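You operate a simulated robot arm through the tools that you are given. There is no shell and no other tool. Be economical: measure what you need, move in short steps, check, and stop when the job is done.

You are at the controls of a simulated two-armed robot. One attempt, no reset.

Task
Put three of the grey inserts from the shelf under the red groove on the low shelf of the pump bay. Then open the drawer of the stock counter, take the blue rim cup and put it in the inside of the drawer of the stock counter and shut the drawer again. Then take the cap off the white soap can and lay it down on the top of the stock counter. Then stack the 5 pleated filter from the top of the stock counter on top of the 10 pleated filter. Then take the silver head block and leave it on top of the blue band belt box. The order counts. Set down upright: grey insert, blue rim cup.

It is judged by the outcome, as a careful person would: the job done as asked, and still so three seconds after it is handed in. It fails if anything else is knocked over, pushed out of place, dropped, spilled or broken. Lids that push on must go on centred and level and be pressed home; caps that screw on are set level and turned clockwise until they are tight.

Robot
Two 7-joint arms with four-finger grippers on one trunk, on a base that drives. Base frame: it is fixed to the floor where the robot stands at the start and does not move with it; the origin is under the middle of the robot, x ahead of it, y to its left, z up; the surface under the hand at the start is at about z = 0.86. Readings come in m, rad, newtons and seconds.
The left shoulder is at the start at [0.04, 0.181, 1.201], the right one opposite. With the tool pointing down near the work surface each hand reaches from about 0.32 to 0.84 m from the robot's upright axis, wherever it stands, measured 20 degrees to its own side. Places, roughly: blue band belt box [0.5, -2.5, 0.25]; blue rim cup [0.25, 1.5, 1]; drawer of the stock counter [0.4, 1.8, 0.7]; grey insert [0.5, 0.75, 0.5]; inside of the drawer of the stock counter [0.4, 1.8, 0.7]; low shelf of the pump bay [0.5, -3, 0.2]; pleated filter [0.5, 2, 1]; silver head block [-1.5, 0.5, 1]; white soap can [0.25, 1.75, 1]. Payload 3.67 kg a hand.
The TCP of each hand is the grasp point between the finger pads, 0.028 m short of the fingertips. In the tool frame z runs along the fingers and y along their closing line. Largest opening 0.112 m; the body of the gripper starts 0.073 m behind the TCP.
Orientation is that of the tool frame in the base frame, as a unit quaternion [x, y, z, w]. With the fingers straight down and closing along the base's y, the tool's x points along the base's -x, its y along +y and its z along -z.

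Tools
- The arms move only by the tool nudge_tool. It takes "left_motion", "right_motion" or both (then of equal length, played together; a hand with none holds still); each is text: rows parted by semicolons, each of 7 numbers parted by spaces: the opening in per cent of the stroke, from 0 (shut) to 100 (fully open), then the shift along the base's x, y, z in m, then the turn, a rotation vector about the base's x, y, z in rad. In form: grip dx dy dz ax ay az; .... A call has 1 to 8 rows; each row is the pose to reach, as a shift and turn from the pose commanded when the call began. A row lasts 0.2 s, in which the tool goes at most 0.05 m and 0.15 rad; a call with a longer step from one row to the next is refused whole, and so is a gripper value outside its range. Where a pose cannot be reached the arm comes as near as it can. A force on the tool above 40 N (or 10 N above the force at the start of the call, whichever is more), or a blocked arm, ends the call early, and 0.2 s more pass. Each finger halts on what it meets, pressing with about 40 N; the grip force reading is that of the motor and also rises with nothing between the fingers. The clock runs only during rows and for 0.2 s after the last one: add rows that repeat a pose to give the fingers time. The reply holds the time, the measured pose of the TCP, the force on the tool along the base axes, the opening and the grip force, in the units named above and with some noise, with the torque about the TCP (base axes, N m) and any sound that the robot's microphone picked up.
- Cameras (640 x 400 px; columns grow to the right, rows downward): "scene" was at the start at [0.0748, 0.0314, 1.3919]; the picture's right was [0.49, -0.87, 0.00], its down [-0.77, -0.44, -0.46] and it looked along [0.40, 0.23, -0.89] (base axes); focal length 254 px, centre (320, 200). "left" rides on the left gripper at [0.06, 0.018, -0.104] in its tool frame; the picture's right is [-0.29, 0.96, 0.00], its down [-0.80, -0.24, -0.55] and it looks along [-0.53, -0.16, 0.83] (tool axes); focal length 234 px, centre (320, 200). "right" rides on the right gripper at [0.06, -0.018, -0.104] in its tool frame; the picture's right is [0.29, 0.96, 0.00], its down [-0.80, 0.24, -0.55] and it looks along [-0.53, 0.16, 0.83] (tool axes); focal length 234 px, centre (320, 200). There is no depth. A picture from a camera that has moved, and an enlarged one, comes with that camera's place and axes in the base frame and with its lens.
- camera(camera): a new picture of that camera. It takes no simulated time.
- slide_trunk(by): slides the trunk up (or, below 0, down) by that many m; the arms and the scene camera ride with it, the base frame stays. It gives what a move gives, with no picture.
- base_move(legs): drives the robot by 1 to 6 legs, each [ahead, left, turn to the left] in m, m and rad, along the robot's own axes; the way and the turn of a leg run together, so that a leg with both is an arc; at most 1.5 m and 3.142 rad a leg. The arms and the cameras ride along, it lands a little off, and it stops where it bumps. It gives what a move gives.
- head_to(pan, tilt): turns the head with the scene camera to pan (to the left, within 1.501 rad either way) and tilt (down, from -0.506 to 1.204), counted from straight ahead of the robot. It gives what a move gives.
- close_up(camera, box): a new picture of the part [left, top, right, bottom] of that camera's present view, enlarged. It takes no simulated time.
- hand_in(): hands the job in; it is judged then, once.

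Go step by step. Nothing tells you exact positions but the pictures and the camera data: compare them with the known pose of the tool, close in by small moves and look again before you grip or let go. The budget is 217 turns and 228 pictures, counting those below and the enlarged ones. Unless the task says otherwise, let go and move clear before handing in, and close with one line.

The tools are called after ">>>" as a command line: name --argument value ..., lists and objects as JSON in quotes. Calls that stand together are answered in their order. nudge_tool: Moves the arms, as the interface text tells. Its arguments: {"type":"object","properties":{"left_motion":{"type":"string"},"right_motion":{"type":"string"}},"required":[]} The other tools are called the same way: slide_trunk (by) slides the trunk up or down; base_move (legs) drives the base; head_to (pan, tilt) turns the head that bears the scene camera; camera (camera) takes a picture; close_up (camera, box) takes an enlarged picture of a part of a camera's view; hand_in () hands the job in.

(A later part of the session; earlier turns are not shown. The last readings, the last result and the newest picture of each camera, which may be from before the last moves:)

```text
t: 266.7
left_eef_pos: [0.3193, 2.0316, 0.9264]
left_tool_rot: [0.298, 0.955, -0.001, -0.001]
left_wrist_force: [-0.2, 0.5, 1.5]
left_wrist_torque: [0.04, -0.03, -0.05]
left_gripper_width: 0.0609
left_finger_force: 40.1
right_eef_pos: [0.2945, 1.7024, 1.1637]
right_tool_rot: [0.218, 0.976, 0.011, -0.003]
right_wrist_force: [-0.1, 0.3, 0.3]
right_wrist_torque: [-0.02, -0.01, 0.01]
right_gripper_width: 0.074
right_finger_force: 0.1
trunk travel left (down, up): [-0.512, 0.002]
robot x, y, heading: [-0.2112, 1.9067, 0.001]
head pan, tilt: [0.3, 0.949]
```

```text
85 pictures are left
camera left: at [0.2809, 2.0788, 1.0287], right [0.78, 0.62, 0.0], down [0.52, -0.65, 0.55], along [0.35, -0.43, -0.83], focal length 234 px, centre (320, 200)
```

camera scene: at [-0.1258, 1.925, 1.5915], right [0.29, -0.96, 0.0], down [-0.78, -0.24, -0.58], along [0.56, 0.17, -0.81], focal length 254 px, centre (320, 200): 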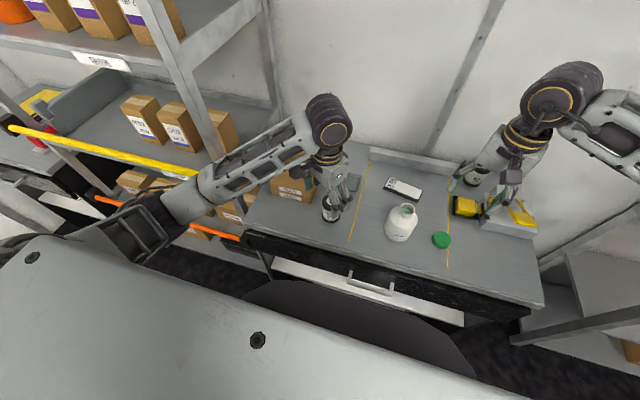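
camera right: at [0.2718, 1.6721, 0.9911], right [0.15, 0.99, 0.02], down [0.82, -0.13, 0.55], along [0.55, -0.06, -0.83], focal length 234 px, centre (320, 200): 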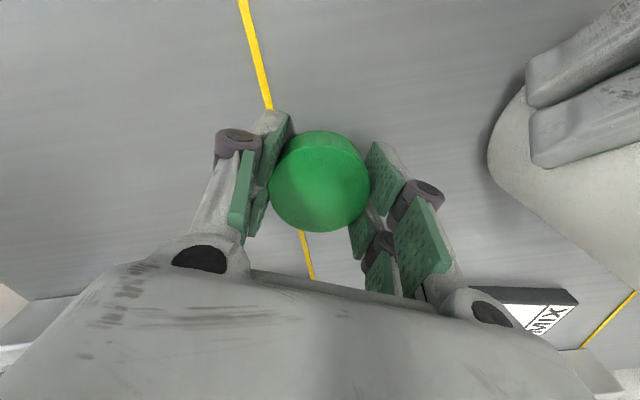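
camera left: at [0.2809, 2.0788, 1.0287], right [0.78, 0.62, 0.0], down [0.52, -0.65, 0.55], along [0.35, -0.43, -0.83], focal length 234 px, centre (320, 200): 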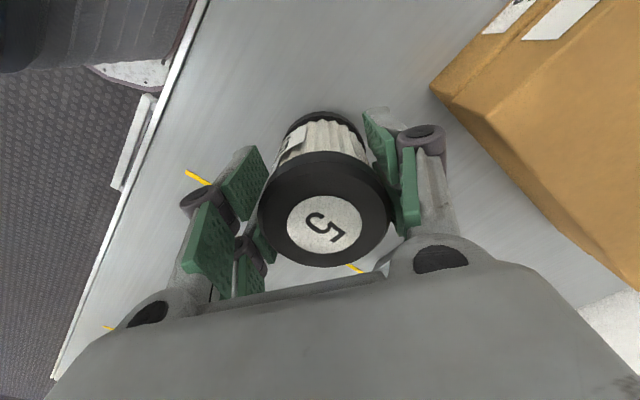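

Gripped. I'll lift it and bring the base closer to filter 10.

>>> nudge_tool --left_motion "52 0 0 0.045 0 0 0;52 0 0 0.09 0 0 0;52 0 0 0.135 0 0 0;52 0 0 0.18 0 0 0;52 0 0 0.2 0 0 0" --right_motion "66 0 -0.03 0 0 0 0;66 0 -0.06 0 0 0 0;66 0 -0.1 0 0 0 0;66 0 -0.13 0 0 0 0;66 0 -0.15 0 0 0 0"

>>> base_move --legs '[[0.06, 0.08, 0]]'

>>> camera --camera "scene"

>>> camera --camera "left"

```text
t: 267.9
left_eef_pos: [0.3202, 2.0293, 1.126]
left_tool_rot: [0.298, 0.955, -0.001, -0.002]
left_wrist_force: [-0.5, -0.6, -0.9]
left_wrist_torque: [0.01, 0.01, -0.03]
left_gripper_width: 0.0605
left_finger_force: 40.0
right_eef_pos: [0.2938, 1.5533, 1.1629]
right_tool_rot: [0.218, 0.976, 0.011, -0.004]
right_wrist_force: [0.1, -0.1, -0.7]
right_wrist_torque: [-0.01, 0.01, 0.02]
right_gripper_width: 0.0741
right_finger_force: 0.0
trunk travel left (down, up): [-0.512, 0.002]
robot x, y, heading: [-0.2119, 1.9047, -0.001]
head pan, tilt: [0.3, 0.949]
```

```text
t: 269.0
left_eef_pos: [0.3808, 2.1065, 1.1271]
left_tool_rot: [0.298, 0.955, 0.0, 0.0]
left_wrist_force: [0.7, -0.2, -0.4]
left_wrist_torque: [-0.01, 0.0, 0.01]
left_gripper_width: 0.0606
left_finger_force: 40.1
right_eef_pos: [0.3541, 1.6302, 1.1629]
right_tool_rot: [0.218, 0.976, 0.011, -0.004]
right_wrist_force: [0.0, -0.5, -0.1]
right_wrist_torque: [-0.01, 0.01, -0.02]
right_gripper_width: 0.0739
right_finger_force: 0.1
trunk travel left (down, up): [-0.512, 0.002]
robot x, y, heading: [-0.1542, 1.9859, -0.003]
head pan, tilt: [0.3, 0.949]
```

```text
84 pictures are left
camera scene: at [-0.0649, 2.0043, 1.5915], right [0.29, -0.96, 0.0], down [-0.78, -0.24, -0.58], along [0.56, 0.17, -0.81], focal length 254 px, centre (320, 200)
```

scene: 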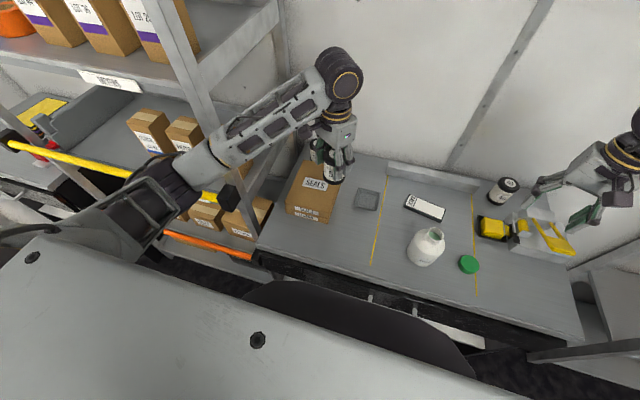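

```text
83 pictures are left
camera left: at [0.3413, 2.1546, 1.2299], right [0.78, 0.62, 0.0], down [0.52, -0.65, 0.55], along [0.35, -0.43, -0.83], focal length 234 px, centre (320, 200)
```

left: 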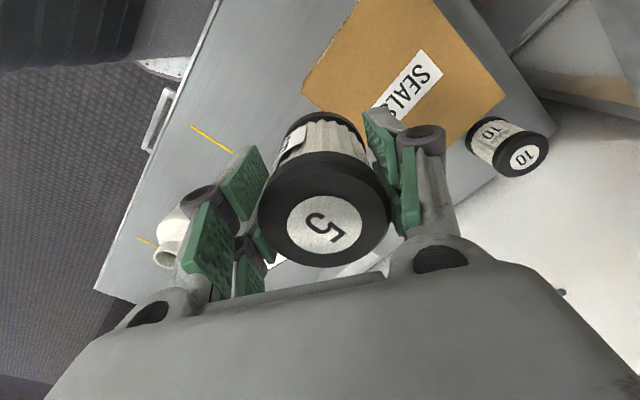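

>>> nudge_tool --left_motion "52 0.04 0.015 0 0 0 0;52 0.08 0.03 0 0 0 0;52 0.12 0.045 0 0 0 0;52 0.15 0.06 0 0 0 0"

>>> camera --camera "left"

>>> head_to --pan 0.4 --tilt 0.6

>>> camera --camera "scene"

```text
t: 270.0
left_eef_pos: [0.5233, 2.1601, 1.1324]
left_tool_rot: [0.298, 0.954, 0.003, 0.003]
left_wrist_force: [0.6, 0.3, -2.0]
left_wrist_torque: [0.01, 0.03, 0.02]
left_gripper_width: 0.0607
left_finger_force: 40.2
right_eef_pos: [0.3478, 1.6245, 1.163]
right_tool_rot: [0.218, 0.976, 0.014, 0.0]
right_wrist_force: [-0.1, -0.3, 0.1]
right_wrist_torque: [0.04, -0.01, 0.02]
right_gripper_width: 0.0739
right_finger_force: 0.1
trunk travel left (down, up): [-0.512, 0.002]
robot x, y, heading: [-0.1518, 1.9878, -0.0]
head pan, tilt: [0.3, 0.949]
```

```text
82 pictures are left
camera left: at [0.4842, 2.2071, 1.2354], right [0.78, 0.62, 0.01], down [0.51, -0.65, 0.55], along [0.35, -0.43, -0.83], focal length 234 px, centre (320, 200)
```

left: 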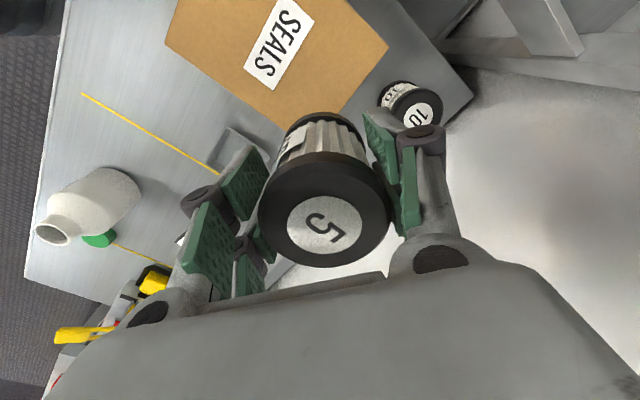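

```text
t: 270.9
left_eef_pos: [0.5242, 2.1597, 1.1324]
left_tool_rot: [0.298, 0.954, 0.004, 0.002]
left_wrist_force: [-0.3, -0.1, -1.8]
left_wrist_torque: [0.01, 0.0, 0.01]
left_gripper_width: 0.0604
left_finger_force: 40.3
right_eef_pos: [0.3473, 1.6244, 1.1632]
right_tool_rot: [0.219, 0.976, 0.016, -0.002]
right_wrist_force: [0.7, -0.2, 0.6]
right_wrist_torque: [0.0, 0.04, -0.01]
right_gripper_width: 0.074
right_finger_force: 0.1
trunk travel left (down, up): [-0.512, 0.002]
robot x, y, heading: [-0.1524, 1.9863, -0.004]
head pan, tilt: [0.4, 0.6]
```

```text
81 pictures are left
camera scene: at [-0.0624, 2.0076, 1.6207], right [0.39, -0.92, 0.0], down [-0.52, -0.21, -0.83], along [0.76, 0.32, -0.56], focal length 254 px, centre (320, 200)
```

scene: 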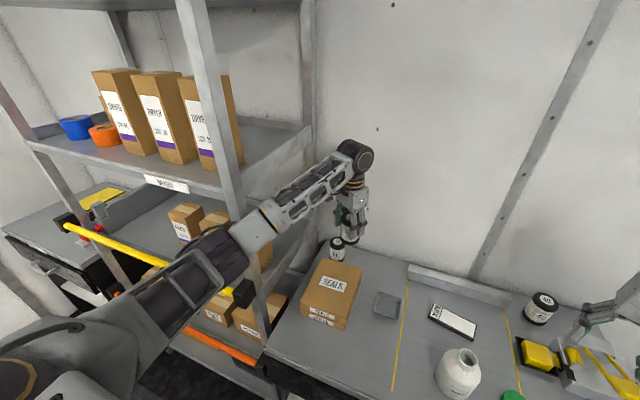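

>>> nudge_tool --left_motion "52 0.03 0.02 0 0 0 0;52 0.06 0.043 0 0 0 0;52 0.09 0.066 0 0 0 0;52 0.09 0.066 0 0 0 0"

>>> close_up --camera "scene" --box '[260, 120, 460, 280]'

>>> camera --camera "left"

```text
t: 271.9
left_eef_pos: [0.6239, 2.233, 1.1284]
left_tool_rot: [0.298, 0.955, 0.001, -0.001]
left_wrist_force: [-0.6, -0.4, -0.5]
left_wrist_torque: [0.03, 0.06, -0.01]
left_gripper_width: 0.0608
left_finger_force: 40.1
right_eef_pos: [0.3548, 1.6291, 1.1617]
right_tool_rot: [0.219, 0.976, 0.012, -0.004]
right_wrist_force: [1.2, -0.3, -0.3]
right_wrist_torque: [0.08, 0.0, 0.0]
right_gripper_width: 0.0741
right_finger_force: 0.1
trunk travel left (down, up): [-0.512, 0.002]
robot x, y, heading: [-0.1509, 1.9838, 0.001]
head pan, tilt: [0.4, 0.6]
```

```text
2.50 times, centred on (360, 200) of scene
camera zoom: at [-0.0504, 2.0152, 1.6199], right [0.39, -0.92, 0.0], down [-0.52, -0.22, -0.83], along [0.76, 0.32, -0.56], focal length 635 px, centre (220, 200)
```

zoom: 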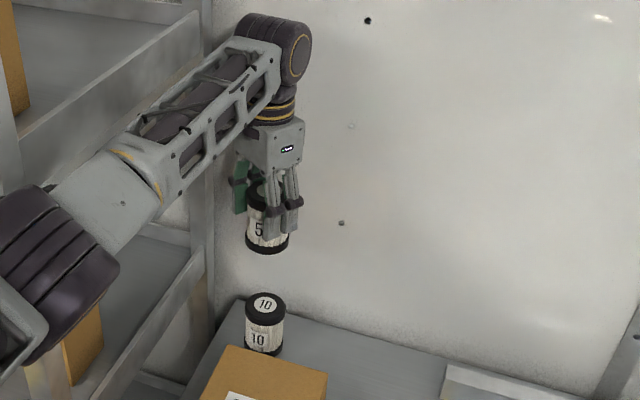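

```text
79 pictures are left
camera left: at [0.5848, 2.2818, 1.2312], right [0.78, 0.62, 0.0], down [0.52, -0.65, 0.55], along [0.35, -0.43, -0.83], focal length 234 px, centre (320, 200)
```

left: 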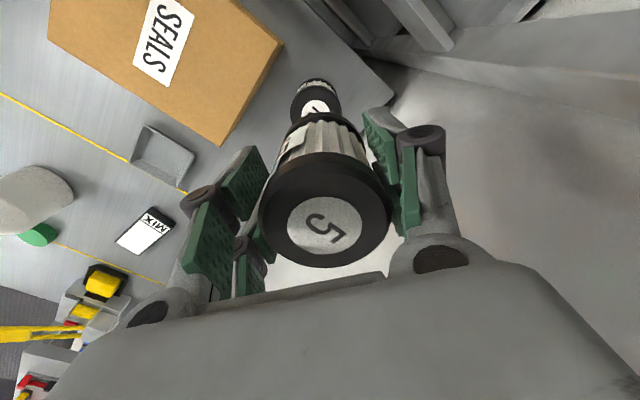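

Nearly aligned over filter 10 (about 4 mm correction). I'll lower toward it and check.

>>> nudge_tool --left_motion "52 -0.003 -0.003 -0.03 0 0 0;52 -0.003 -0.003 -0.06 0 0 0;52 -0.003 -0.003 -0.085 0 0 0;52 -0.003 -0.003 -0.1 0 0 0;52 -0.003 -0.003 -0.1 0 0 0"

>>> close_up --camera "scene" --box '[290, 180, 390, 260]'

>>> camera --camera "left"

```text
t: 273.1
left_eef_pos: [0.619, 2.2302, 1.028]
left_tool_rot: [0.297, 0.955, -0.001, -0.001]
left_wrist_force: [0.0, -0.1, -0.2]
left_wrist_torque: [0.04, 0.01, -0.04]
left_gripper_width: 0.0604
left_finger_force: 40.1
right_eef_pos: [0.3546, 1.6309, 1.1629]
right_tool_rot: [0.219, 0.976, 0.01, -0.004]
right_wrist_force: [-0.5, 0.0, -0.1]
right_wrist_torque: [0.02, 0.02, 0.0]
right_gripper_width: 0.0742
right_finger_force: 0.1
trunk travel left (down, up): [-0.512, 0.002]
robot x, y, heading: [-0.1481, 1.9875, 0.001]
head pan, tilt: [0.4, 0.6]
```

```text
5.00 times, centred on (340, 220) of scene
camera zoom: at [-0.0511, 2.0189, 1.6198], right [0.39, -0.92, 0.0], down [-0.52, -0.22, -0.82], along [0.76, 0.32, -0.57], focal length 1270 px, centre (220, 100)
```

zoom: 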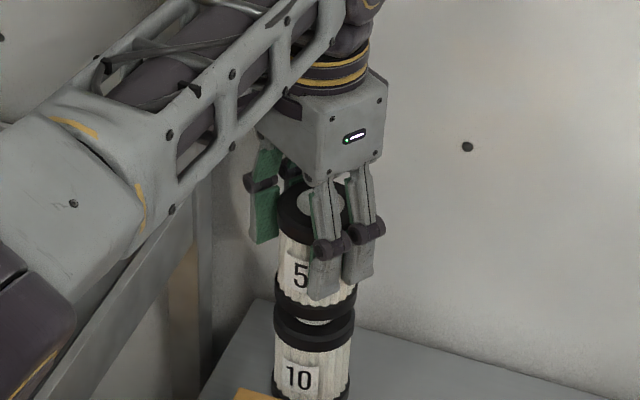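

```text
77 pictures are left
camera left: at [0.581, 2.278, 1.1306], right [0.78, 0.62, 0.0], down [0.52, -0.65, 0.55], along [0.34, -0.43, -0.83], focal length 234 px, centre (320, 200)
```

left: 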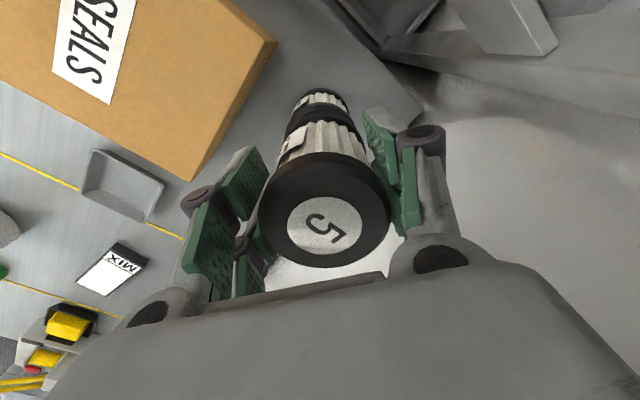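

>>> nudge_tool --left_motion "52 0.002 -0.002 -0.006 0 0 0;52 0.002 -0.002 -0.011 0 0 0;52 0.002 -0.002 -0.015 0 0 0;52 0.002 -0.002 -0.018 0 0 0;52 0.002 -0.002 -0.021 0 0 0;52 0.002 -0.002 -0.024 0 0 0"

>>> close_up --camera "scene" --box '[290, 180, 390, 260]'

```text
t: 274.5
left_eef_pos: [0.621, 2.2296, 1.0076]
left_tool_rot: [0.297, 0.955, 0.0, 0.004]
left_wrist_force: [4.9, 2.0, 33.4]
left_wrist_torque: [-0.11, -0.37, -0.18]
left_gripper_width: 0.0612
left_finger_force: 39.8
right_eef_pos: [0.354, 1.6305, 1.1634]
right_tool_rot: [0.218, 0.976, 0.011, -0.002]
right_wrist_force: [-1.0, 0.3, -0.1]
right_wrist_torque: [-0.02, 0.02, 0.03]
right_gripper_width: 0.0738
right_finger_force: 0.0
trunk travel left (down, up): [-0.512, 0.002]
robot x, y, heading: [-0.1496, 1.9867, -0.003]
head pan, tilt: [0.4, 0.6]
```

```text
5.00 times, centred on (340, 220) of scene
camera zoom: at [-0.0548, 2.0183, 1.6202], right [0.39, -0.92, 0.0], down [-0.52, -0.22, -0.83], along [0.76, 0.32, -0.56], focal length 1270 px, centre (220, 100)
```

zoom: 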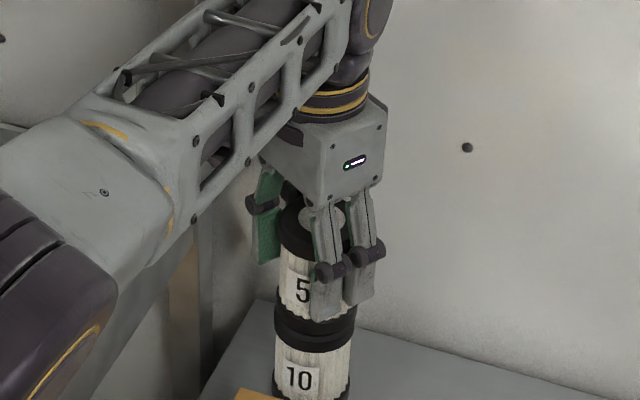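

Seated and aligned. I'll relax, open and lift straight up.

>>> nudge_tool --left_motion "52 0 0 0.004 0 0 0;58 0 0 0.004 0 0 0;66 0 0 0.004 0 0 0;74 0 0 0.004 0 0 0;76 0 0 0.03 0 0 0;76 0 0 0.06 0 0 0;76 0 0 0.1 0 0 0;76 0 0 0.13 0 0 0"

>>> close_up --camera "scene" --box '[290, 180, 390, 260]'

>>> camera --camera "left"

```text
t: 276.3
left_eef_pos: [0.6216, 2.2302, 1.1313]
left_tool_rot: [0.298, 0.955, -0.001, 0.0]
left_wrist_force: [0.4, -0.3, 0.7]
left_wrist_torque: [0.01, 0.03, -0.03]
left_gripper_width: 0.0851
left_finger_force: 0.0
right_eef_pos: [0.355, 1.6322, 1.1624]
right_tool_rot: [0.218, 0.976, 0.011, -0.004]
right_wrist_force: [-0.4, -0.2, 1.4]
right_wrist_torque: [0.03, -0.03, 0.0]
right_gripper_width: 0.074
right_finger_force: 0.1
trunk travel left (down, up): [-0.512, 0.002]
robot x, y, heading: [-0.1534, 1.9888, -0.001]
head pan, tilt: [0.4, 0.6]
```

```text
5.00 times, centred on (340, 220) of scene
camera zoom: at [-0.0519, 2.0194, 1.6199], right [0.39, -0.92, 0.0], down [-0.52, -0.22, -0.83], along [0.76, 0.32, -0.56], focal length 1270 px, centre (220, 100)
```

zoom: 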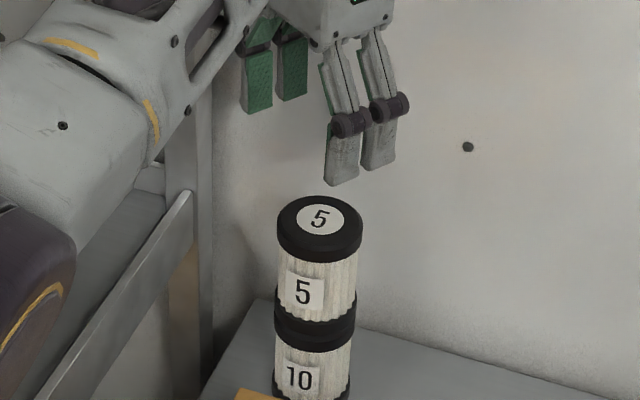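

```text
74 pictures are left
camera left: at [0.5818, 2.2796, 1.2343], right [0.78, 0.63, 0.0], down [0.52, -0.65, 0.55], along [0.35, -0.43, -0.83], focal length 234 px, centre (320, 200)
```

left: 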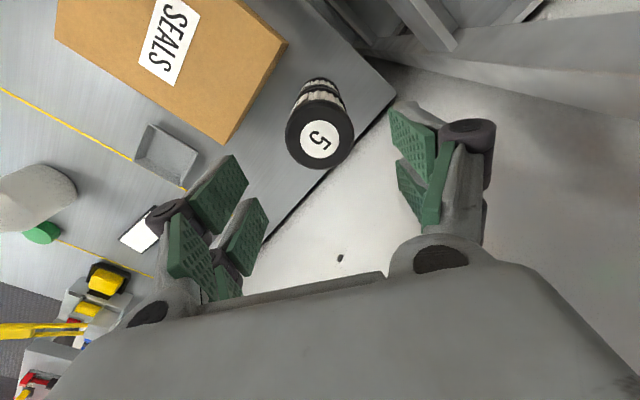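

Filter 5 stands on filter 10. I'll retract the left arm along its path and back away.

>>> nudge_tool --left_motion "76 -0.04 -0.02 0.01 0 0 0;76 -0.08 -0.04 0.01 0 0 0;76 -0.12 -0.06 0.01 0 0 0;76 -0.16 -0.08 0.01 0 0 0;76 -0.2 -0.1 0.01 0 0 0;76 -0.24 -0.12 0.01 0 0 0;76 -0.28 -0.13 0.01 0 0 0;76 -0.32 -0.13 0.01 0 0 0"

>>> base_move --legs '[[-0.5, 0, 0]]'

>>> head_to --pan 1.5 --tilt 0.4

>>> camera --camera "scene"

>>> head_to --pan -1.5 --tilt 0.4

>>> camera --camera "scene"

```text
t: 278.1
left_eef_pos: [0.3002, 2.1026, 1.1433]
left_tool_rot: [0.297, 0.955, -0.001, 0.0]
left_wrist_force: [0.7, -0.3, 1.0]
left_wrist_torque: [-0.02, -0.01, -0.01]
left_gripper_width: 0.0853
left_finger_force: 0.1
right_eef_pos: [0.3541, 1.6331, 1.1639]
right_tool_rot: [0.219, 0.976, 0.01, -0.003]
right_wrist_force: [-0.1, 1.2, 0.8]
right_wrist_torque: [-0.02, -0.05, 0.0]
right_gripper_width: 0.074
right_finger_force: 0.1
trunk travel left (down, up): [-0.512, 0.002]
robot x, y, heading: [-0.1542, 1.983, 0.001]
head pan, tilt: [0.4, 0.6]
```

```text
t: 281.1
left_eef_pos: [-0.1948, 2.1075, 1.1434]
left_tool_rot: [0.288, 0.958, -0.001, 0.0]
left_wrist_force: [-0.4, 0.1, 0.0]
left_wrist_torque: [-0.04, 0.04, -0.02]
left_gripper_width: 0.0852
left_finger_force: 0.0
right_eef_pos: [-0.1324, 1.6389, 1.1627]
right_tool_rot: [0.209, 0.978, 0.011, -0.005]
right_wrist_force: [1.1, -0.2, 1.3]
right_wrist_torque: [-0.01, 0.03, 0.0]
right_gripper_width: 0.0738
right_finger_force: 0.0
trunk travel left (down, up): [-0.512, 0.002]
robot x, y, heading: [-0.6489, 1.9828, 0.02]
head pan, tilt: [0.4, 0.6]
```

```text
t: 282.4
left_eef_pos: [-0.1963, 2.1062, 1.1447]
left_tool_rot: [0.287, 0.958, -0.001, 0.0]
left_wrist_force: [-1.0, -0.8, 0.0]
left_wrist_torque: [-0.03, 0.0, -0.01]
left_gripper_width: 0.0848
left_finger_force: 0.0
right_eef_pos: [-0.1324, 1.6389, 1.1636]
right_tool_rot: [0.209, 0.978, 0.01, -0.004]
right_wrist_force: [0.0, 0.8, -0.1]
right_wrist_torque: [0.03, 0.02, 0.02]
right_gripper_width: 0.074
right_finger_force: 0.0
trunk travel left (down, up): [-0.512, 0.002]
robot x, y, heading: [-0.6483, 1.9798, 0.016]
head pan, tilt: [1.499, 0.4]
```

```text
73 pictures are left
camera scene: at [-0.6233, 2.0742, 1.6381], right [1.0, -0.05, 0.0], down [-0.02, -0.39, -0.92], along [0.05, 0.92, -0.39], focal length 254 px, centre (320, 200)
```

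scene: 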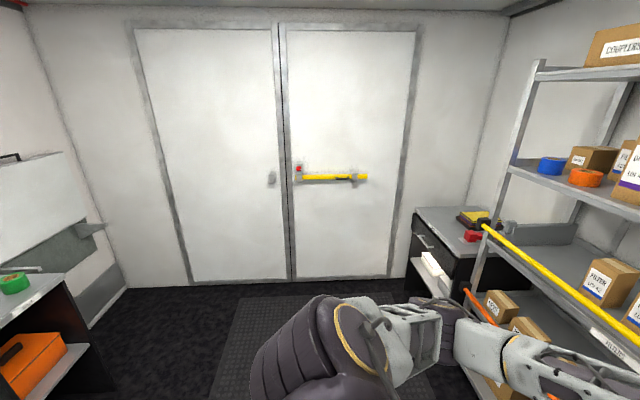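

```text
t: 285.0
left_eef_pos: [-0.1961, 2.1071, 1.1446]
left_tool_rot: [0.287, 0.958, -0.001, -0.001]
left_wrist_force: [0.1, -0.5, -0.3]
left_wrist_torque: [0.03, 0.01, 0.01]
left_gripper_width: 0.0851
left_finger_force: 0.1
right_eef_pos: [-0.133, 1.6383, 1.1629]
right_tool_rot: [0.209, 0.978, 0.011, -0.004]
right_wrist_force: [0.9, -0.5, -0.9]
right_wrist_torque: [-0.03, -0.01, 0.0]
right_gripper_width: 0.0738
right_finger_force: 0.0
trunk travel left (down, up): [-0.512, 0.002]
robot x, y, heading: [-0.644, 1.9827, 0.017]
head pan, tilt: [-1.499, 0.4]
```

```text
72 pictures are left
camera scene: at [-0.6196, 1.8894, 1.638], right [-1.0, -0.09, 0.0], down [-0.04, 0.39, -0.92], along [0.08, -0.92, -0.39], focal length 254 px, centre (320, 200)
```

scene: 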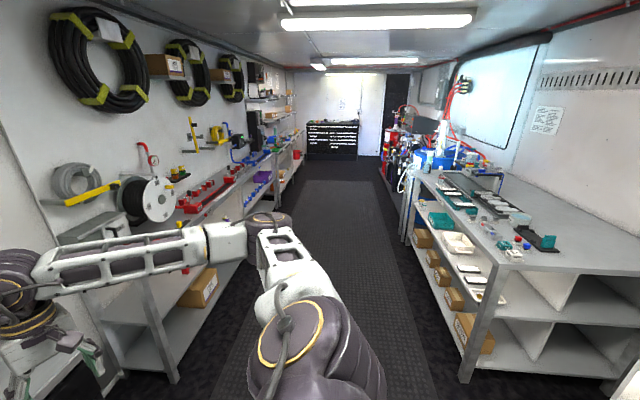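

The opposite bench (x≲−1.2) holds the head block. I'll drive down the aisle, turn around and look.

>>> base_move --legs '[[0.17, 0, -0.017], [0, -1.35, 0], [0, 0, 3.14]]'

>>> head_to --pan 0 --tilt 0.55

>>> camera --camera "scene"

```text
t: 301.1
left_eef_pos: [-0.92, 0.5139, 1.1436]
left_tool_rot: [0.953, -0.303, 0.0, -0.001]
left_wrist_force: [0.0, 0.1, 0.0]
left_wrist_torque: [0.02, -0.03, -0.02]
left_gripper_width: 0.0851
left_finger_force: 0.0
right_eef_pos: [-0.9697, 0.9843, 1.1637]
right_tool_rot: [0.974, -0.225, 0.004, 0.011]
right_wrist_force: [-0.2, 0.8, -0.1]
right_wrist_torque: [0.01, -0.02, 0.0]
right_gripper_width: 0.0736
right_finger_force: 0.0
trunk travel left (down, up): [-0.512, 0.002]
robot x, y, heading: [-0.4649, 0.6253, 3.132]
head pan, tilt: [-1.499, 0.4]
```

```text
t: 302.8
left_eef_pos: [-0.9206, 0.5141, 1.1441]
left_tool_rot: [0.953, -0.302, 0.0, -0.001]
left_wrist_force: [-1.4, -0.4, -0.1]
left_wrist_torque: [-0.01, 0.01, 0.03]
left_gripper_width: 0.0851
left_finger_force: 0.1
right_eef_pos: [-0.97, 0.9855, 1.1632]
right_tool_rot: [0.974, -0.224, 0.003, 0.011]
right_wrist_force: [-0.5, 0.1, 0.4]
right_wrist_torque: [0.0, 0.01, 0.0]
right_gripper_width: 0.0737
right_finger_force: 0.1
trunk travel left (down, up): [-0.512, 0.002]
robot x, y, heading: [-0.4693, 0.6247, 3.13]
head pan, tilt: [0.0, 0.55]
```

```text
71 pictures are left
camera scene: at [-0.5772, 0.627, 1.6243], right [0.01, 1.0, 0.0], down [0.52, -0.01, -0.85], along [-0.85, 0.01, -0.52], focal length 254 px, centre (320, 200)
```

scene: 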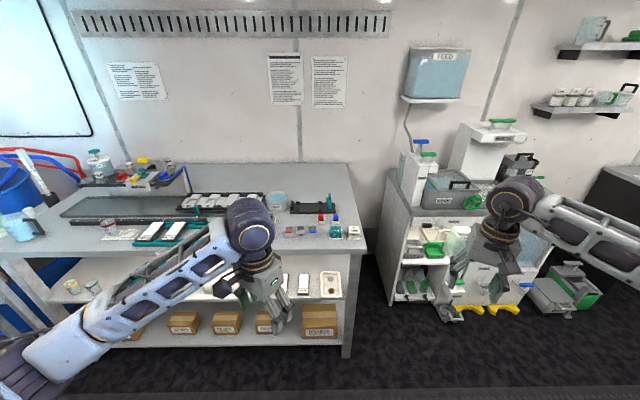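

>>> close_up --camera "scene" --box '[255, 170, 375, 250]'

>>> close_up --camera "scene" --box '[50, 150, 290, 260]'

```text
5.00 times, centred on (315, 210) of scene
camera zoom: at [-0.5772, 0.627, 1.6243], right [0.01, 1.0, 0.0], down [0.52, -0.01, -0.85], along [-0.85, 0.01, -0.52], focal length 1270 px, centre (345, 150)
```

zoom: 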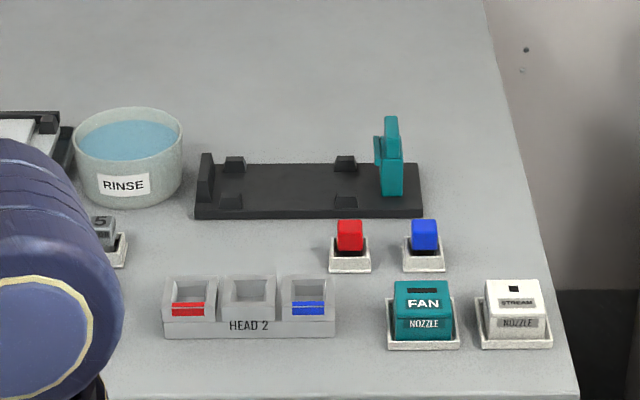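

```text
2.67 times, centred on (170, 205) of scene
camera zoom: at [-0.5772, 0.627, 1.6243], right [0.01, 1.0, 0.0], down [0.52, -0.01, -0.85], along [-0.85, 0.01, -0.52], focal length 677 px, centre (720, 187)
```

zoom: 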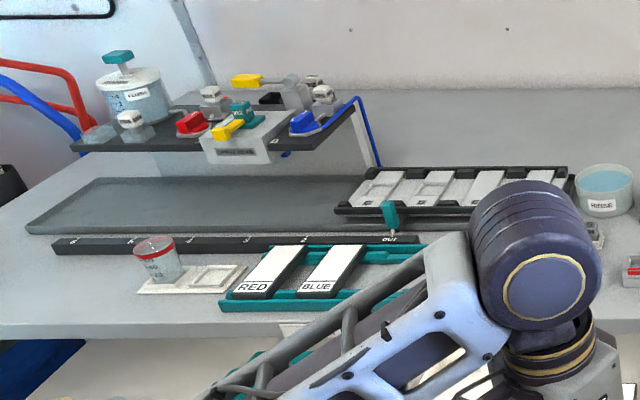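

>>> nudge_tool --left_motion "76 0.0 -0.04 0 0 0 0;76 0.0 -0.08 0 0 0 0;76 0.0 -0.12 0 0 0 0;76 0.0 -0.16 0 0 0 0;76 0.0 -0.2 0 0 0 0;76 0 -0.24 0 0 0 0"

>>> camera --camera "scene"

>>> close_up --camera "scene" --box '[170, 170, 370, 250]'

```text
t: 304.1
left_eef_pos: [-0.9202, 0.2716, 1.1455]
left_tool_rot: [0.953, -0.303, 0.0, 0.0]
left_wrist_force: [1.1, -0.5, -0.7]
left_wrist_torque: [0.0, 0.01, 0.01]
left_gripper_width: 0.0852
left_finger_force: 0.1
right_eef_pos: [-0.9685, 0.9836, 1.1619]
right_tool_rot: [0.974, -0.225, 0.004, 0.012]
right_wrist_force: [-0.1, 0.2, -0.1]
right_wrist_torque: [-0.05, 0.01, 0.0]
right_gripper_width: 0.074
right_finger_force: 0.1
trunk travel left (down, up): [-0.512, 0.002]
robot x, y, heading: [-0.4706, 0.6239, 3.123]
head pan, tilt: [0.0, 0.55]
```

```text
68 pictures are left
camera scene: at [-0.5762, 0.626, 1.6244], right [0.01, 1.0, 0.0], down [0.52, -0.01, -0.85], along [-0.85, 0.01, -0.52], focal length 254 px, centre (320, 200)
```

scene: 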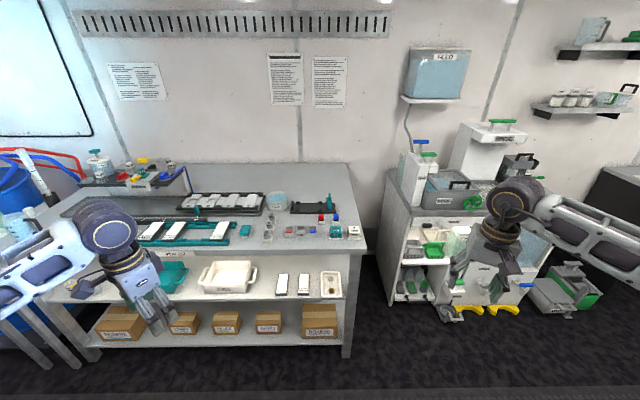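

```text
3.20 times, centred on (270, 210) of scene
camera zoom: at [-0.5762, 0.626, 1.6244], right [0.01, 1.0, 0.0], down [0.52, -0.01, -0.85], along [-0.85, 0.01, -0.52], focal length 813 px, centre (480, 168)
```

zoom: 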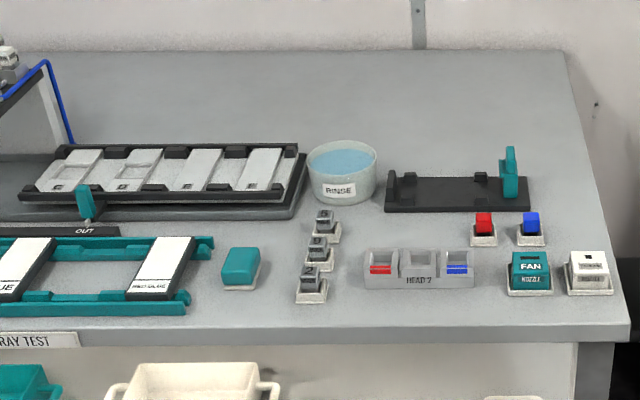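

>>> close_up --camera "scene" --box '[258, 215, 323, 255]'

>>> close_up --camera "scene" --box '[50, 140, 200, 240]'

```text
9.85 times, centred on (290, 235) of scene
camera zoom: at [-0.5762, 0.626, 1.6244], right [0.01, 1.0, 0.0], down [0.52, -0.01, -0.85], along [-0.85, 0.01, -0.52], focal length 2501 px, centre (610, -145)
```

zoom: 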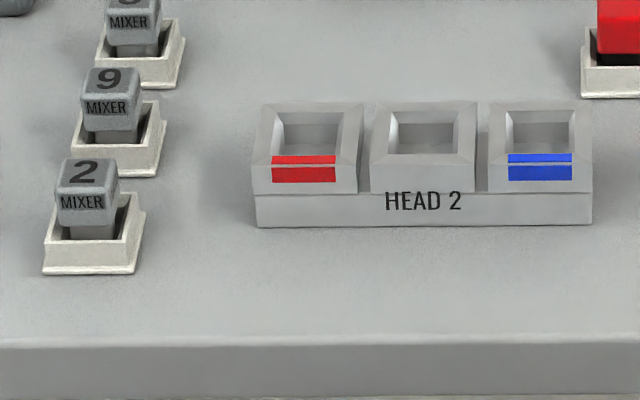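

```text
4.00 times, centred on (125, 190) of scene
camera zoom: at [-0.5762, 0.626, 1.6244], right [0.01, 1.0, 0.0], down [0.52, -0.01, -0.85], along [-0.85, 0.01, -0.52], focal length 1016 px, centre (1100, 240)
```

zoom: 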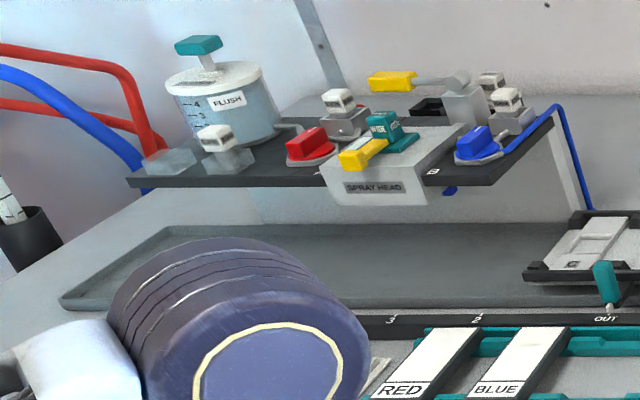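

"HEAD 2" is the silver head block, at about (−1.44, 0.55). I'll move closer and turn the left hand so it closes across the block's short side.

>>> base_move --legs '[[0.33, -0.15, 0.015]]'

>>> nudge_tool --left_motion "76 0 0.01 0 0 0 -0.14;76 0 0.02 0 0 0 -0.28;76 0 0.03 0 0 0 -0.42;76 0 0.04 0 0 0 -0.56;76 0 0.05 0 0 0 -0.7;76 0 0.06 0 0 0 -0.84;76 0 0.06 0 0 0 -0.955"

>>> camera --camera "left"

>>> camera --camera "scene"

```text
t: 306.5
left_eef_pos: [-1.2403, 0.4185, 1.1461]
left_tool_rot: [0.955, -0.296, -0.001, -0.001]
left_wrist_force: [-0.2, 1.0, 1.0]
left_wrist_torque: [0.0, -0.01, 0.03]
left_gripper_width: 0.0851
left_finger_force: 0.0
right_eef_pos: [-1.2992, 1.1279, 1.1637]
right_tool_rot: [0.976, -0.215, 0.003, 0.011]
right_wrist_force: [-0.1, 0.5, -0.8]
right_wrist_torque: [-0.01, 0.03, 0.03]
right_gripper_width: 0.0741
right_finger_force: 0.0
trunk travel left (down, up): [-0.512, 0.002]
robot x, y, heading: [-0.7893, 0.7783, -3.144]
head pan, tilt: [0.0, 0.55]
```

```text
t: 308.1
left_eef_pos: [-1.2412, 0.4781, 1.1437]
left_tool_rot: [0.712, -0.702, 0.001, -0.001]
left_wrist_force: [-0.1, 0.3, -0.2]
left_wrist_torque: [0.01, 0.0, 0.02]
left_gripper_width: 0.0853
left_finger_force: 0.0
right_eef_pos: [-1.3004, 1.1303, 1.1627]
right_tool_rot: [0.976, -0.217, 0.004, 0.011]
right_wrist_force: [-0.3, 0.2, -0.6]
right_wrist_torque: [-0.02, -0.01, 0.01]
right_gripper_width: 0.0741
right_finger_force: 0.1
trunk travel left (down, up): [-0.512, 0.002]
robot x, y, heading: [-0.7914, 0.7787, -3.138]
head pan, tilt: [0.0, 0.55]
```

```text
64 pictures are left
camera left: at [-1.2583, 0.4174, 1.2469], right [-0.96, 0.27, 0.0], down [0.23, 0.8, 0.55], along [0.15, 0.53, -0.83], focal length 234 px, centre (320, 200)
```

left: 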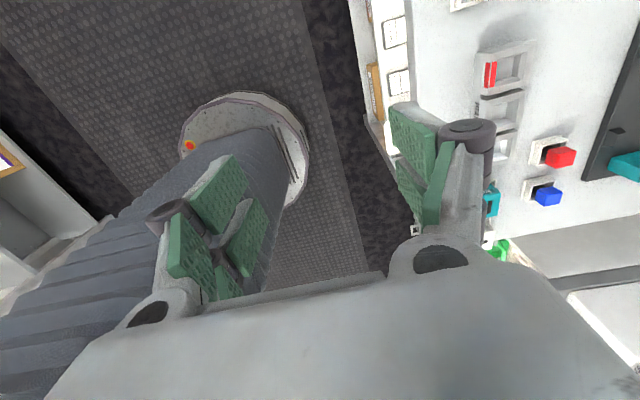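

```text
63 pictures are left
camera scene: at [-0.903, 0.778, 1.6243], right [0.0, 1.0, 0.0], down [0.52, 0.0, -0.85], along [-0.85, 0.0, -0.52], focal length 254 px, centre (320, 200)
```

scene: 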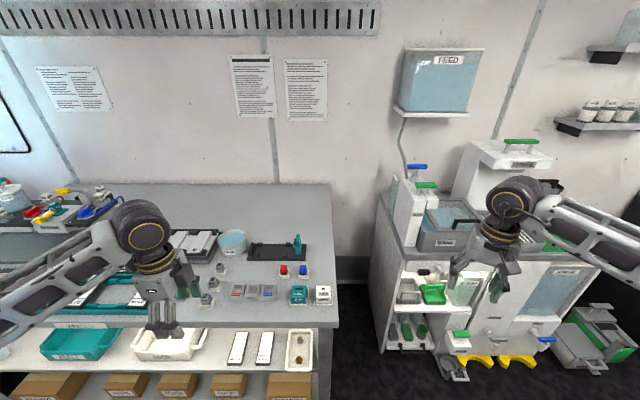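

>>> nudge_tool --left_motion "85 -0.04 0.012 0 0 0 0;85 -0.08 0.025 0 0 0 0;85 -0.12 0.037 -0.01 0 0 0;85 -0.16 0.05 -0.03 0 0 0;85 -0.2 0.062 -0.05 0 0 0;85 -0.237 0.074 -0.07 0 0 0;85 -0.237 0.074 -0.1 0 0 0"

>>> camera --camera "left"

>>> close_up --camera "scene" --box '[190, 220, 330, 320]'

```text
t: 309.7
left_eef_pos: [-1.4804, 0.5551, 1.0441]
left_tool_rot: [0.713, -0.701, 0.001, -0.001]
left_wrist_force: [0.2, 0.4, -0.6]
left_wrist_torque: [-0.01, -0.03, -0.01]
left_gripper_width: 0.0951
left_finger_force: 0.1
right_eef_pos: [-1.3007, 1.1297, 1.1637]
right_tool_rot: [0.976, -0.216, 0.003, 0.011]
right_wrist_force: [0.2, 0.5, 0.3]
right_wrist_torque: [0.0, 0.02, -0.01]
right_gripper_width: 0.074
right_finger_force: 0.0
trunk travel left (down, up): [-0.512, 0.002]
robot x, y, heading: [-0.7914, 0.7784, -3.147]
head pan, tilt: [0.0, 0.55]
```

```text
62 pictures are left
camera left: at [-1.4972, 0.4935, 1.1466], right [-0.96, 0.27, 0.0], down [0.23, 0.8, 0.55], along [0.15, 0.53, -0.83], focal length 234 px, centre (320, 200)
```

left: 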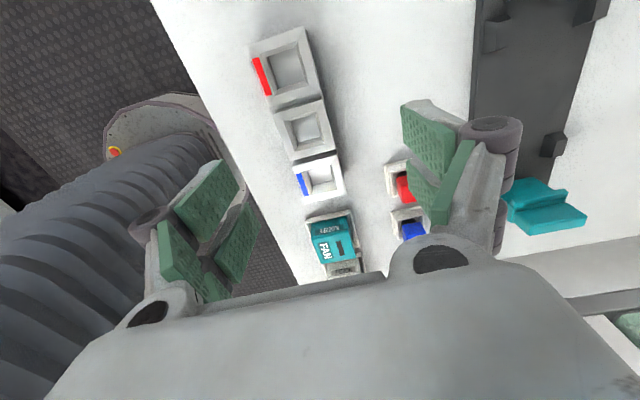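

```text
4.00 times, centred on (260, 270) of scene
camera zoom: at [-0.9031, 0.7775, 1.6243], right [0.0, 1.0, 0.0], down [0.52, 0.0, -0.85], along [-0.85, 0.0, -0.52], focal length 1016 px, centre (560, -80)
```

zoom: 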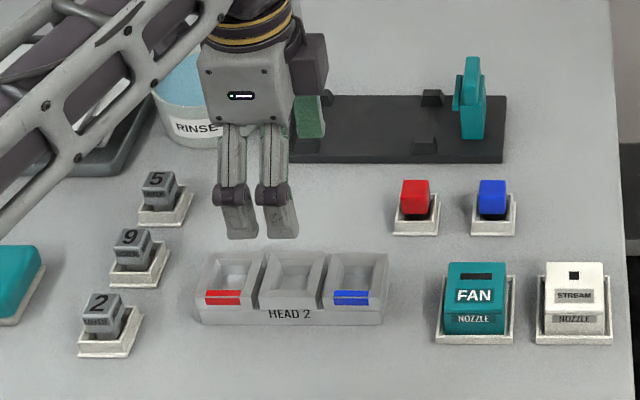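

>>> nudge_tool --left_motion "85 0.009 -0.003 -0.04 0 0 0;85 0.009 -0.003 -0.075 0 0 0;85 0.009 -0.003 -0.1 0 0 0;85 0.009 -0.003 -0.111 0 0 0;85 0.009 -0.003 -0.111 0 0 0"

>>> camera --camera "left"

>>> close_up --camera "scene" --box '[190, 220, 330, 320]'

```text
t: 310.9
left_eef_pos: [-1.4685, 0.5532, 0.9326]
left_tool_rot: [0.714, -0.701, 0.0, 0.0]
left_wrist_force: [0.1, 0.2, 0.2]
left_wrist_torque: [-0.01, 0.0, -0.01]
left_gripper_width: 0.0952
left_finger_force: 0.1
right_eef_pos: [-1.3005, 1.1293, 1.1634]
right_tool_rot: [0.976, -0.216, 0.004, 0.011]
right_wrist_force: [-0.1, 0.7, 0.0]
right_wrist_torque: [0.02, -0.01, 0.0]
right_gripper_width: 0.0738
right_finger_force: 0.0
trunk travel left (down, up): [-0.512, 0.002]
robot x, y, heading: [-0.7927, 0.7799, -3.134]
head pan, tilt: [0.0, 0.55]
```

```text
60 pictures are left
camera left: at [-1.4869, 0.4918, 1.0353], right [-0.96, 0.27, 0.0], down [0.23, 0.8, 0.55], along [0.15, 0.53, -0.83], focal length 234 px, centre (320, 200)
```

left: 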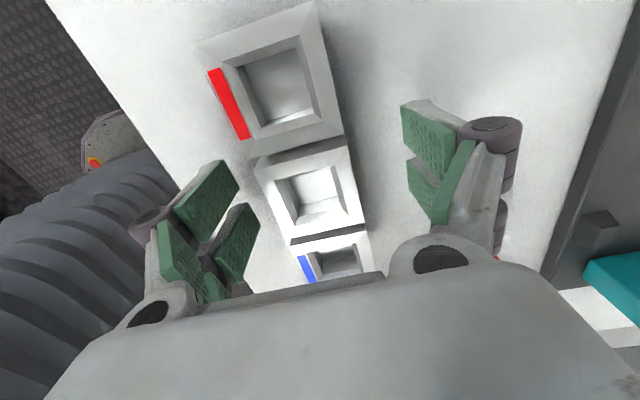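

```text
4.00 times, centred on (260, 270) of scene
camera zoom: at [-0.9032, 0.7781, 1.6243], right [0.0, 1.0, 0.0], down [0.52, 0.0, -0.85], along [-0.85, 0.0, -0.52], focal length 1016 px, centre (560, -80)
```

zoom: 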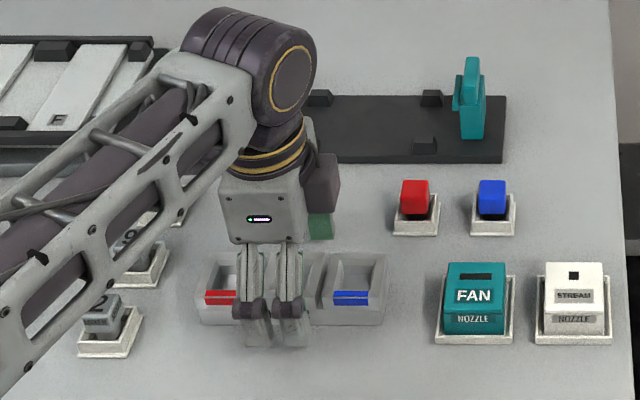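

>>> nudge_tool --left_motion "75 0.003 0 0 0 0 0;60 0.003 0 0 0 0 0;45 0.003 0 0 0 0 0;30 0.003 0 0.001 0 0 0;25 0.003 0 0.002 0 0 0;25 0.003 0 0.002 0 0 0"

>>> camera --camera "left"

```text
t: 312.3
left_eef_pos: [-1.4684, 0.551, 0.9361]
left_tool_rot: [0.714, -0.7, 0.0, -0.001]
left_wrist_force: [0.5, -0.2, -3.1]
left_wrist_torque: [0.02, -0.01, 0.02]
left_gripper_width: 0.0456
left_finger_force: 40.2
right_eef_pos: [-1.301, 1.1304, 1.1631]
right_tool_rot: [0.976, -0.217, 0.005, 0.011]
right_wrist_force: [0.1, 0.0, 0.2]
right_wrist_torque: [0.02, -0.02, -0.01]
right_gripper_width: 0.074
right_finger_force: 0.2
trunk travel left (down, up): [-0.512, 0.002]
robot x, y, heading: [-0.7914, 0.7815, -3.139]
head pan, tilt: [0.0, 0.55]
```

```text
58 pictures are left
camera left: at [-1.4847, 0.4893, 1.0385], right [-0.96, 0.27, 0.0], down [0.22, 0.8, 0.55], along [0.15, 0.53, -0.83], focal length 234 px, centre (320, 200)
```

left: 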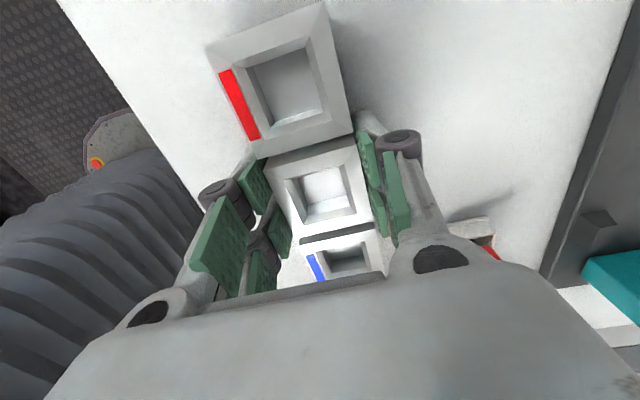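

Gripped. I'll lift, back off, and travel to the belt box.

>>> nudge_tool --left_motion "25 0 0 0.03 0 0 0;25 0 0 0.07 0 0 0;25 0 0 0.11 0 0 0;25 0 0 0.15 0 0 0;25 0.04 -0.01 0.17 0 0 0;25 0.085 -0.02 0.17 0 0 0;25 0.13 -0.03 0.17 0 0 0;25 0.17 -0.04 0.17 0 0 0"

>>> camera --camera "left"

>>> close_up --camera "scene" --box '[120, 200, 360, 340]'

```text
t: 314.1
left_eef_pos: [-1.2978, 0.5105, 1.107]
left_tool_rot: [0.713, -0.701, 0.0, 0.0]
left_wrist_force: [0.7, -0.5, -2.5]
left_wrist_torque: [0.02, 0.02, -0.02]
left_gripper_width: 0.0456
left_finger_force: 40.0
right_eef_pos: [-1.2999, 1.1289, 1.1638]
right_tool_rot: [0.976, -0.216, 0.004, 0.011]
right_wrist_force: [0.0, -0.7, 0.3]
right_wrist_torque: [0.0, 0.01, 0.0]
right_gripper_width: 0.0739
right_finger_force: 0.1
trunk travel left (down, up): [-0.512, 0.002]
robot x, y, heading: [-0.7925, 0.7787, -3.139]
head pan, tilt: [0.0, 0.55]
```

```text
57 pictures are left
camera left: at [-1.3146, 0.4489, 1.2097], right [-0.96, 0.27, 0.0], down [0.23, 0.8, 0.55], along [0.15, 0.53, -0.83], focal length 234 px, centre (320, 200)
```

left: 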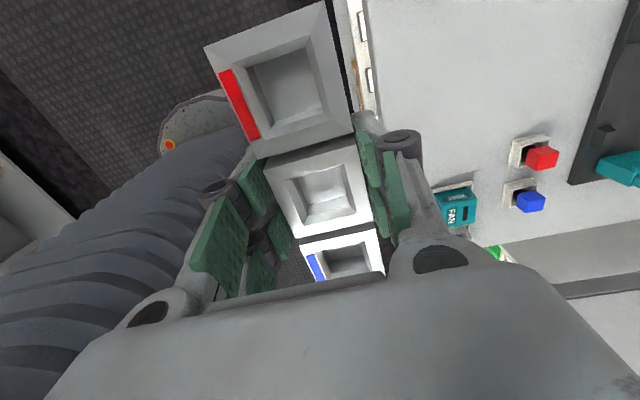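

```text
2.67 times, centred on (240, 270) of scene
camera zoom: at [-0.9014, 0.7768, 1.6245], right [0.0, 1.0, 0.0], down [0.52, 0.0, -0.85], along [-0.85, 0.0, -0.52], focal length 677 px, centre (533, 13)
```

zoom: 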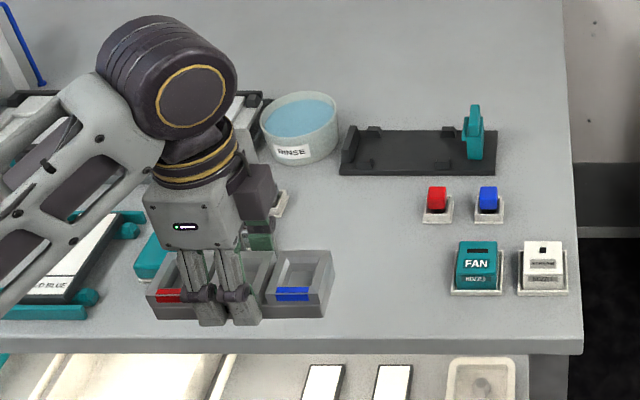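

>>> base_move --legs '[[-0.31, 0, 0], [0, 0, 3.138], [0, -1.5, 0], [0, -1.5, 0], [0, -0.5, 0]]'

>>> slide_trunk --by -0.49

>>> head_to --pan 0.2 --tilt 0.75

>>> camera --camera "scene"

>>> camera --camera "left"

```text
t: 341.7
left_eef_pos: [0.1432, -2.4683, 1.1054]
left_tool_rot: [0.701, 0.713, 0.0, 0.0]
left_wrist_force: [-0.5, 0.0, -3.6]
left_wrist_torque: [0.01, -0.03, 0.04]
left_gripper_width: 0.0458
left_finger_force: 40.1
right_eef_pos: [0.1446, -3.0895, 1.1625]
right_tool_rot: [0.217, 0.976, 0.01, -0.004]
right_wrist_force: [-0.5, 0.4, -0.6]
right_wrist_torque: [-0.01, 0.01, -0.04]
right_gripper_width: 0.0739
right_finger_force: 0.1
trunk travel left (down, up): [-0.512, 0.002]
robot x, y, heading: [-0.3645, -2.7395, -0.001]
head pan, tilt: [0.0, 0.55]
```

```text
refused: -0.49 is not a number from -0.4 to 0.4
```

```text
t: 342.4
left_eef_pos: [0.1427, -2.4705, 1.108]
left_tool_rot: [0.701, 0.713, 0.0, 0.0]
left_wrist_force: [-1.0, -0.1, -2.9]
left_wrist_torque: [0.03, 0.01, 0.02]
left_gripper_width: 0.0454
left_finger_force: 40.3
right_eef_pos: [0.1437, -3.0902, 1.1627]
right_tool_rot: [0.217, 0.976, 0.011, -0.004]
right_wrist_force: [-0.4, 0.1, -0.1]
right_wrist_torque: [-0.02, -0.01, 0.02]
right_gripper_width: 0.074
right_finger_force: 0.1
trunk travel left (down, up): [-0.512, 0.002]
robot x, y, heading: [-0.3651, -2.74, 0.001]
head pan, tilt: [0.201, 0.75]
```

```text
55 pictures are left
camera scene: at [-0.2642, -2.7218, 1.607], right [0.2, -0.98, 0.0], down [-0.67, -0.14, -0.73], along [0.72, 0.15, -0.68], focal length 254 px, centre (320, 200)
```

scene: 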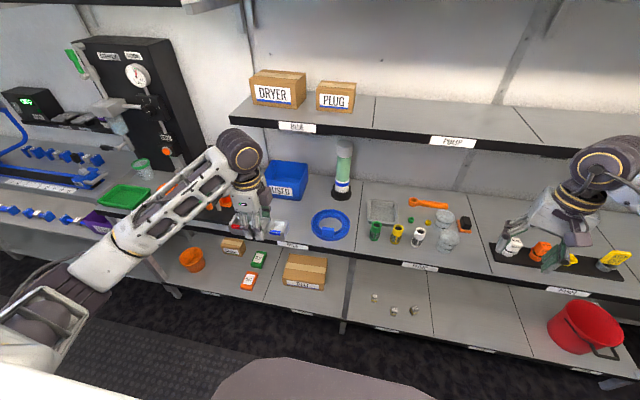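

```text
54 pictures are left
camera left: at [0.1602, -2.4112, 1.209], right [0.96, -0.27, 0.0], down [-0.23, -0.8, 0.55], along [-0.15, -0.53, -0.83], focal length 234 px, centre (320, 200)
```

left: 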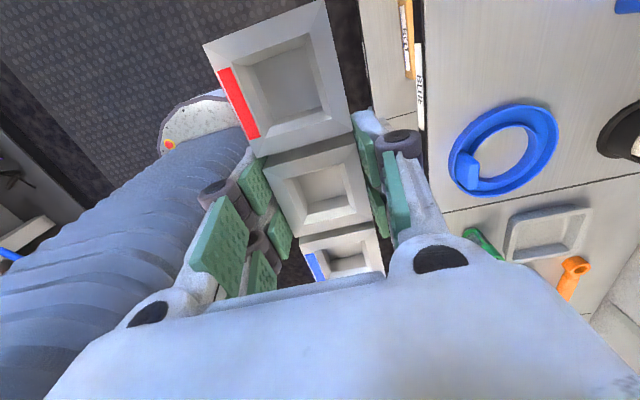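

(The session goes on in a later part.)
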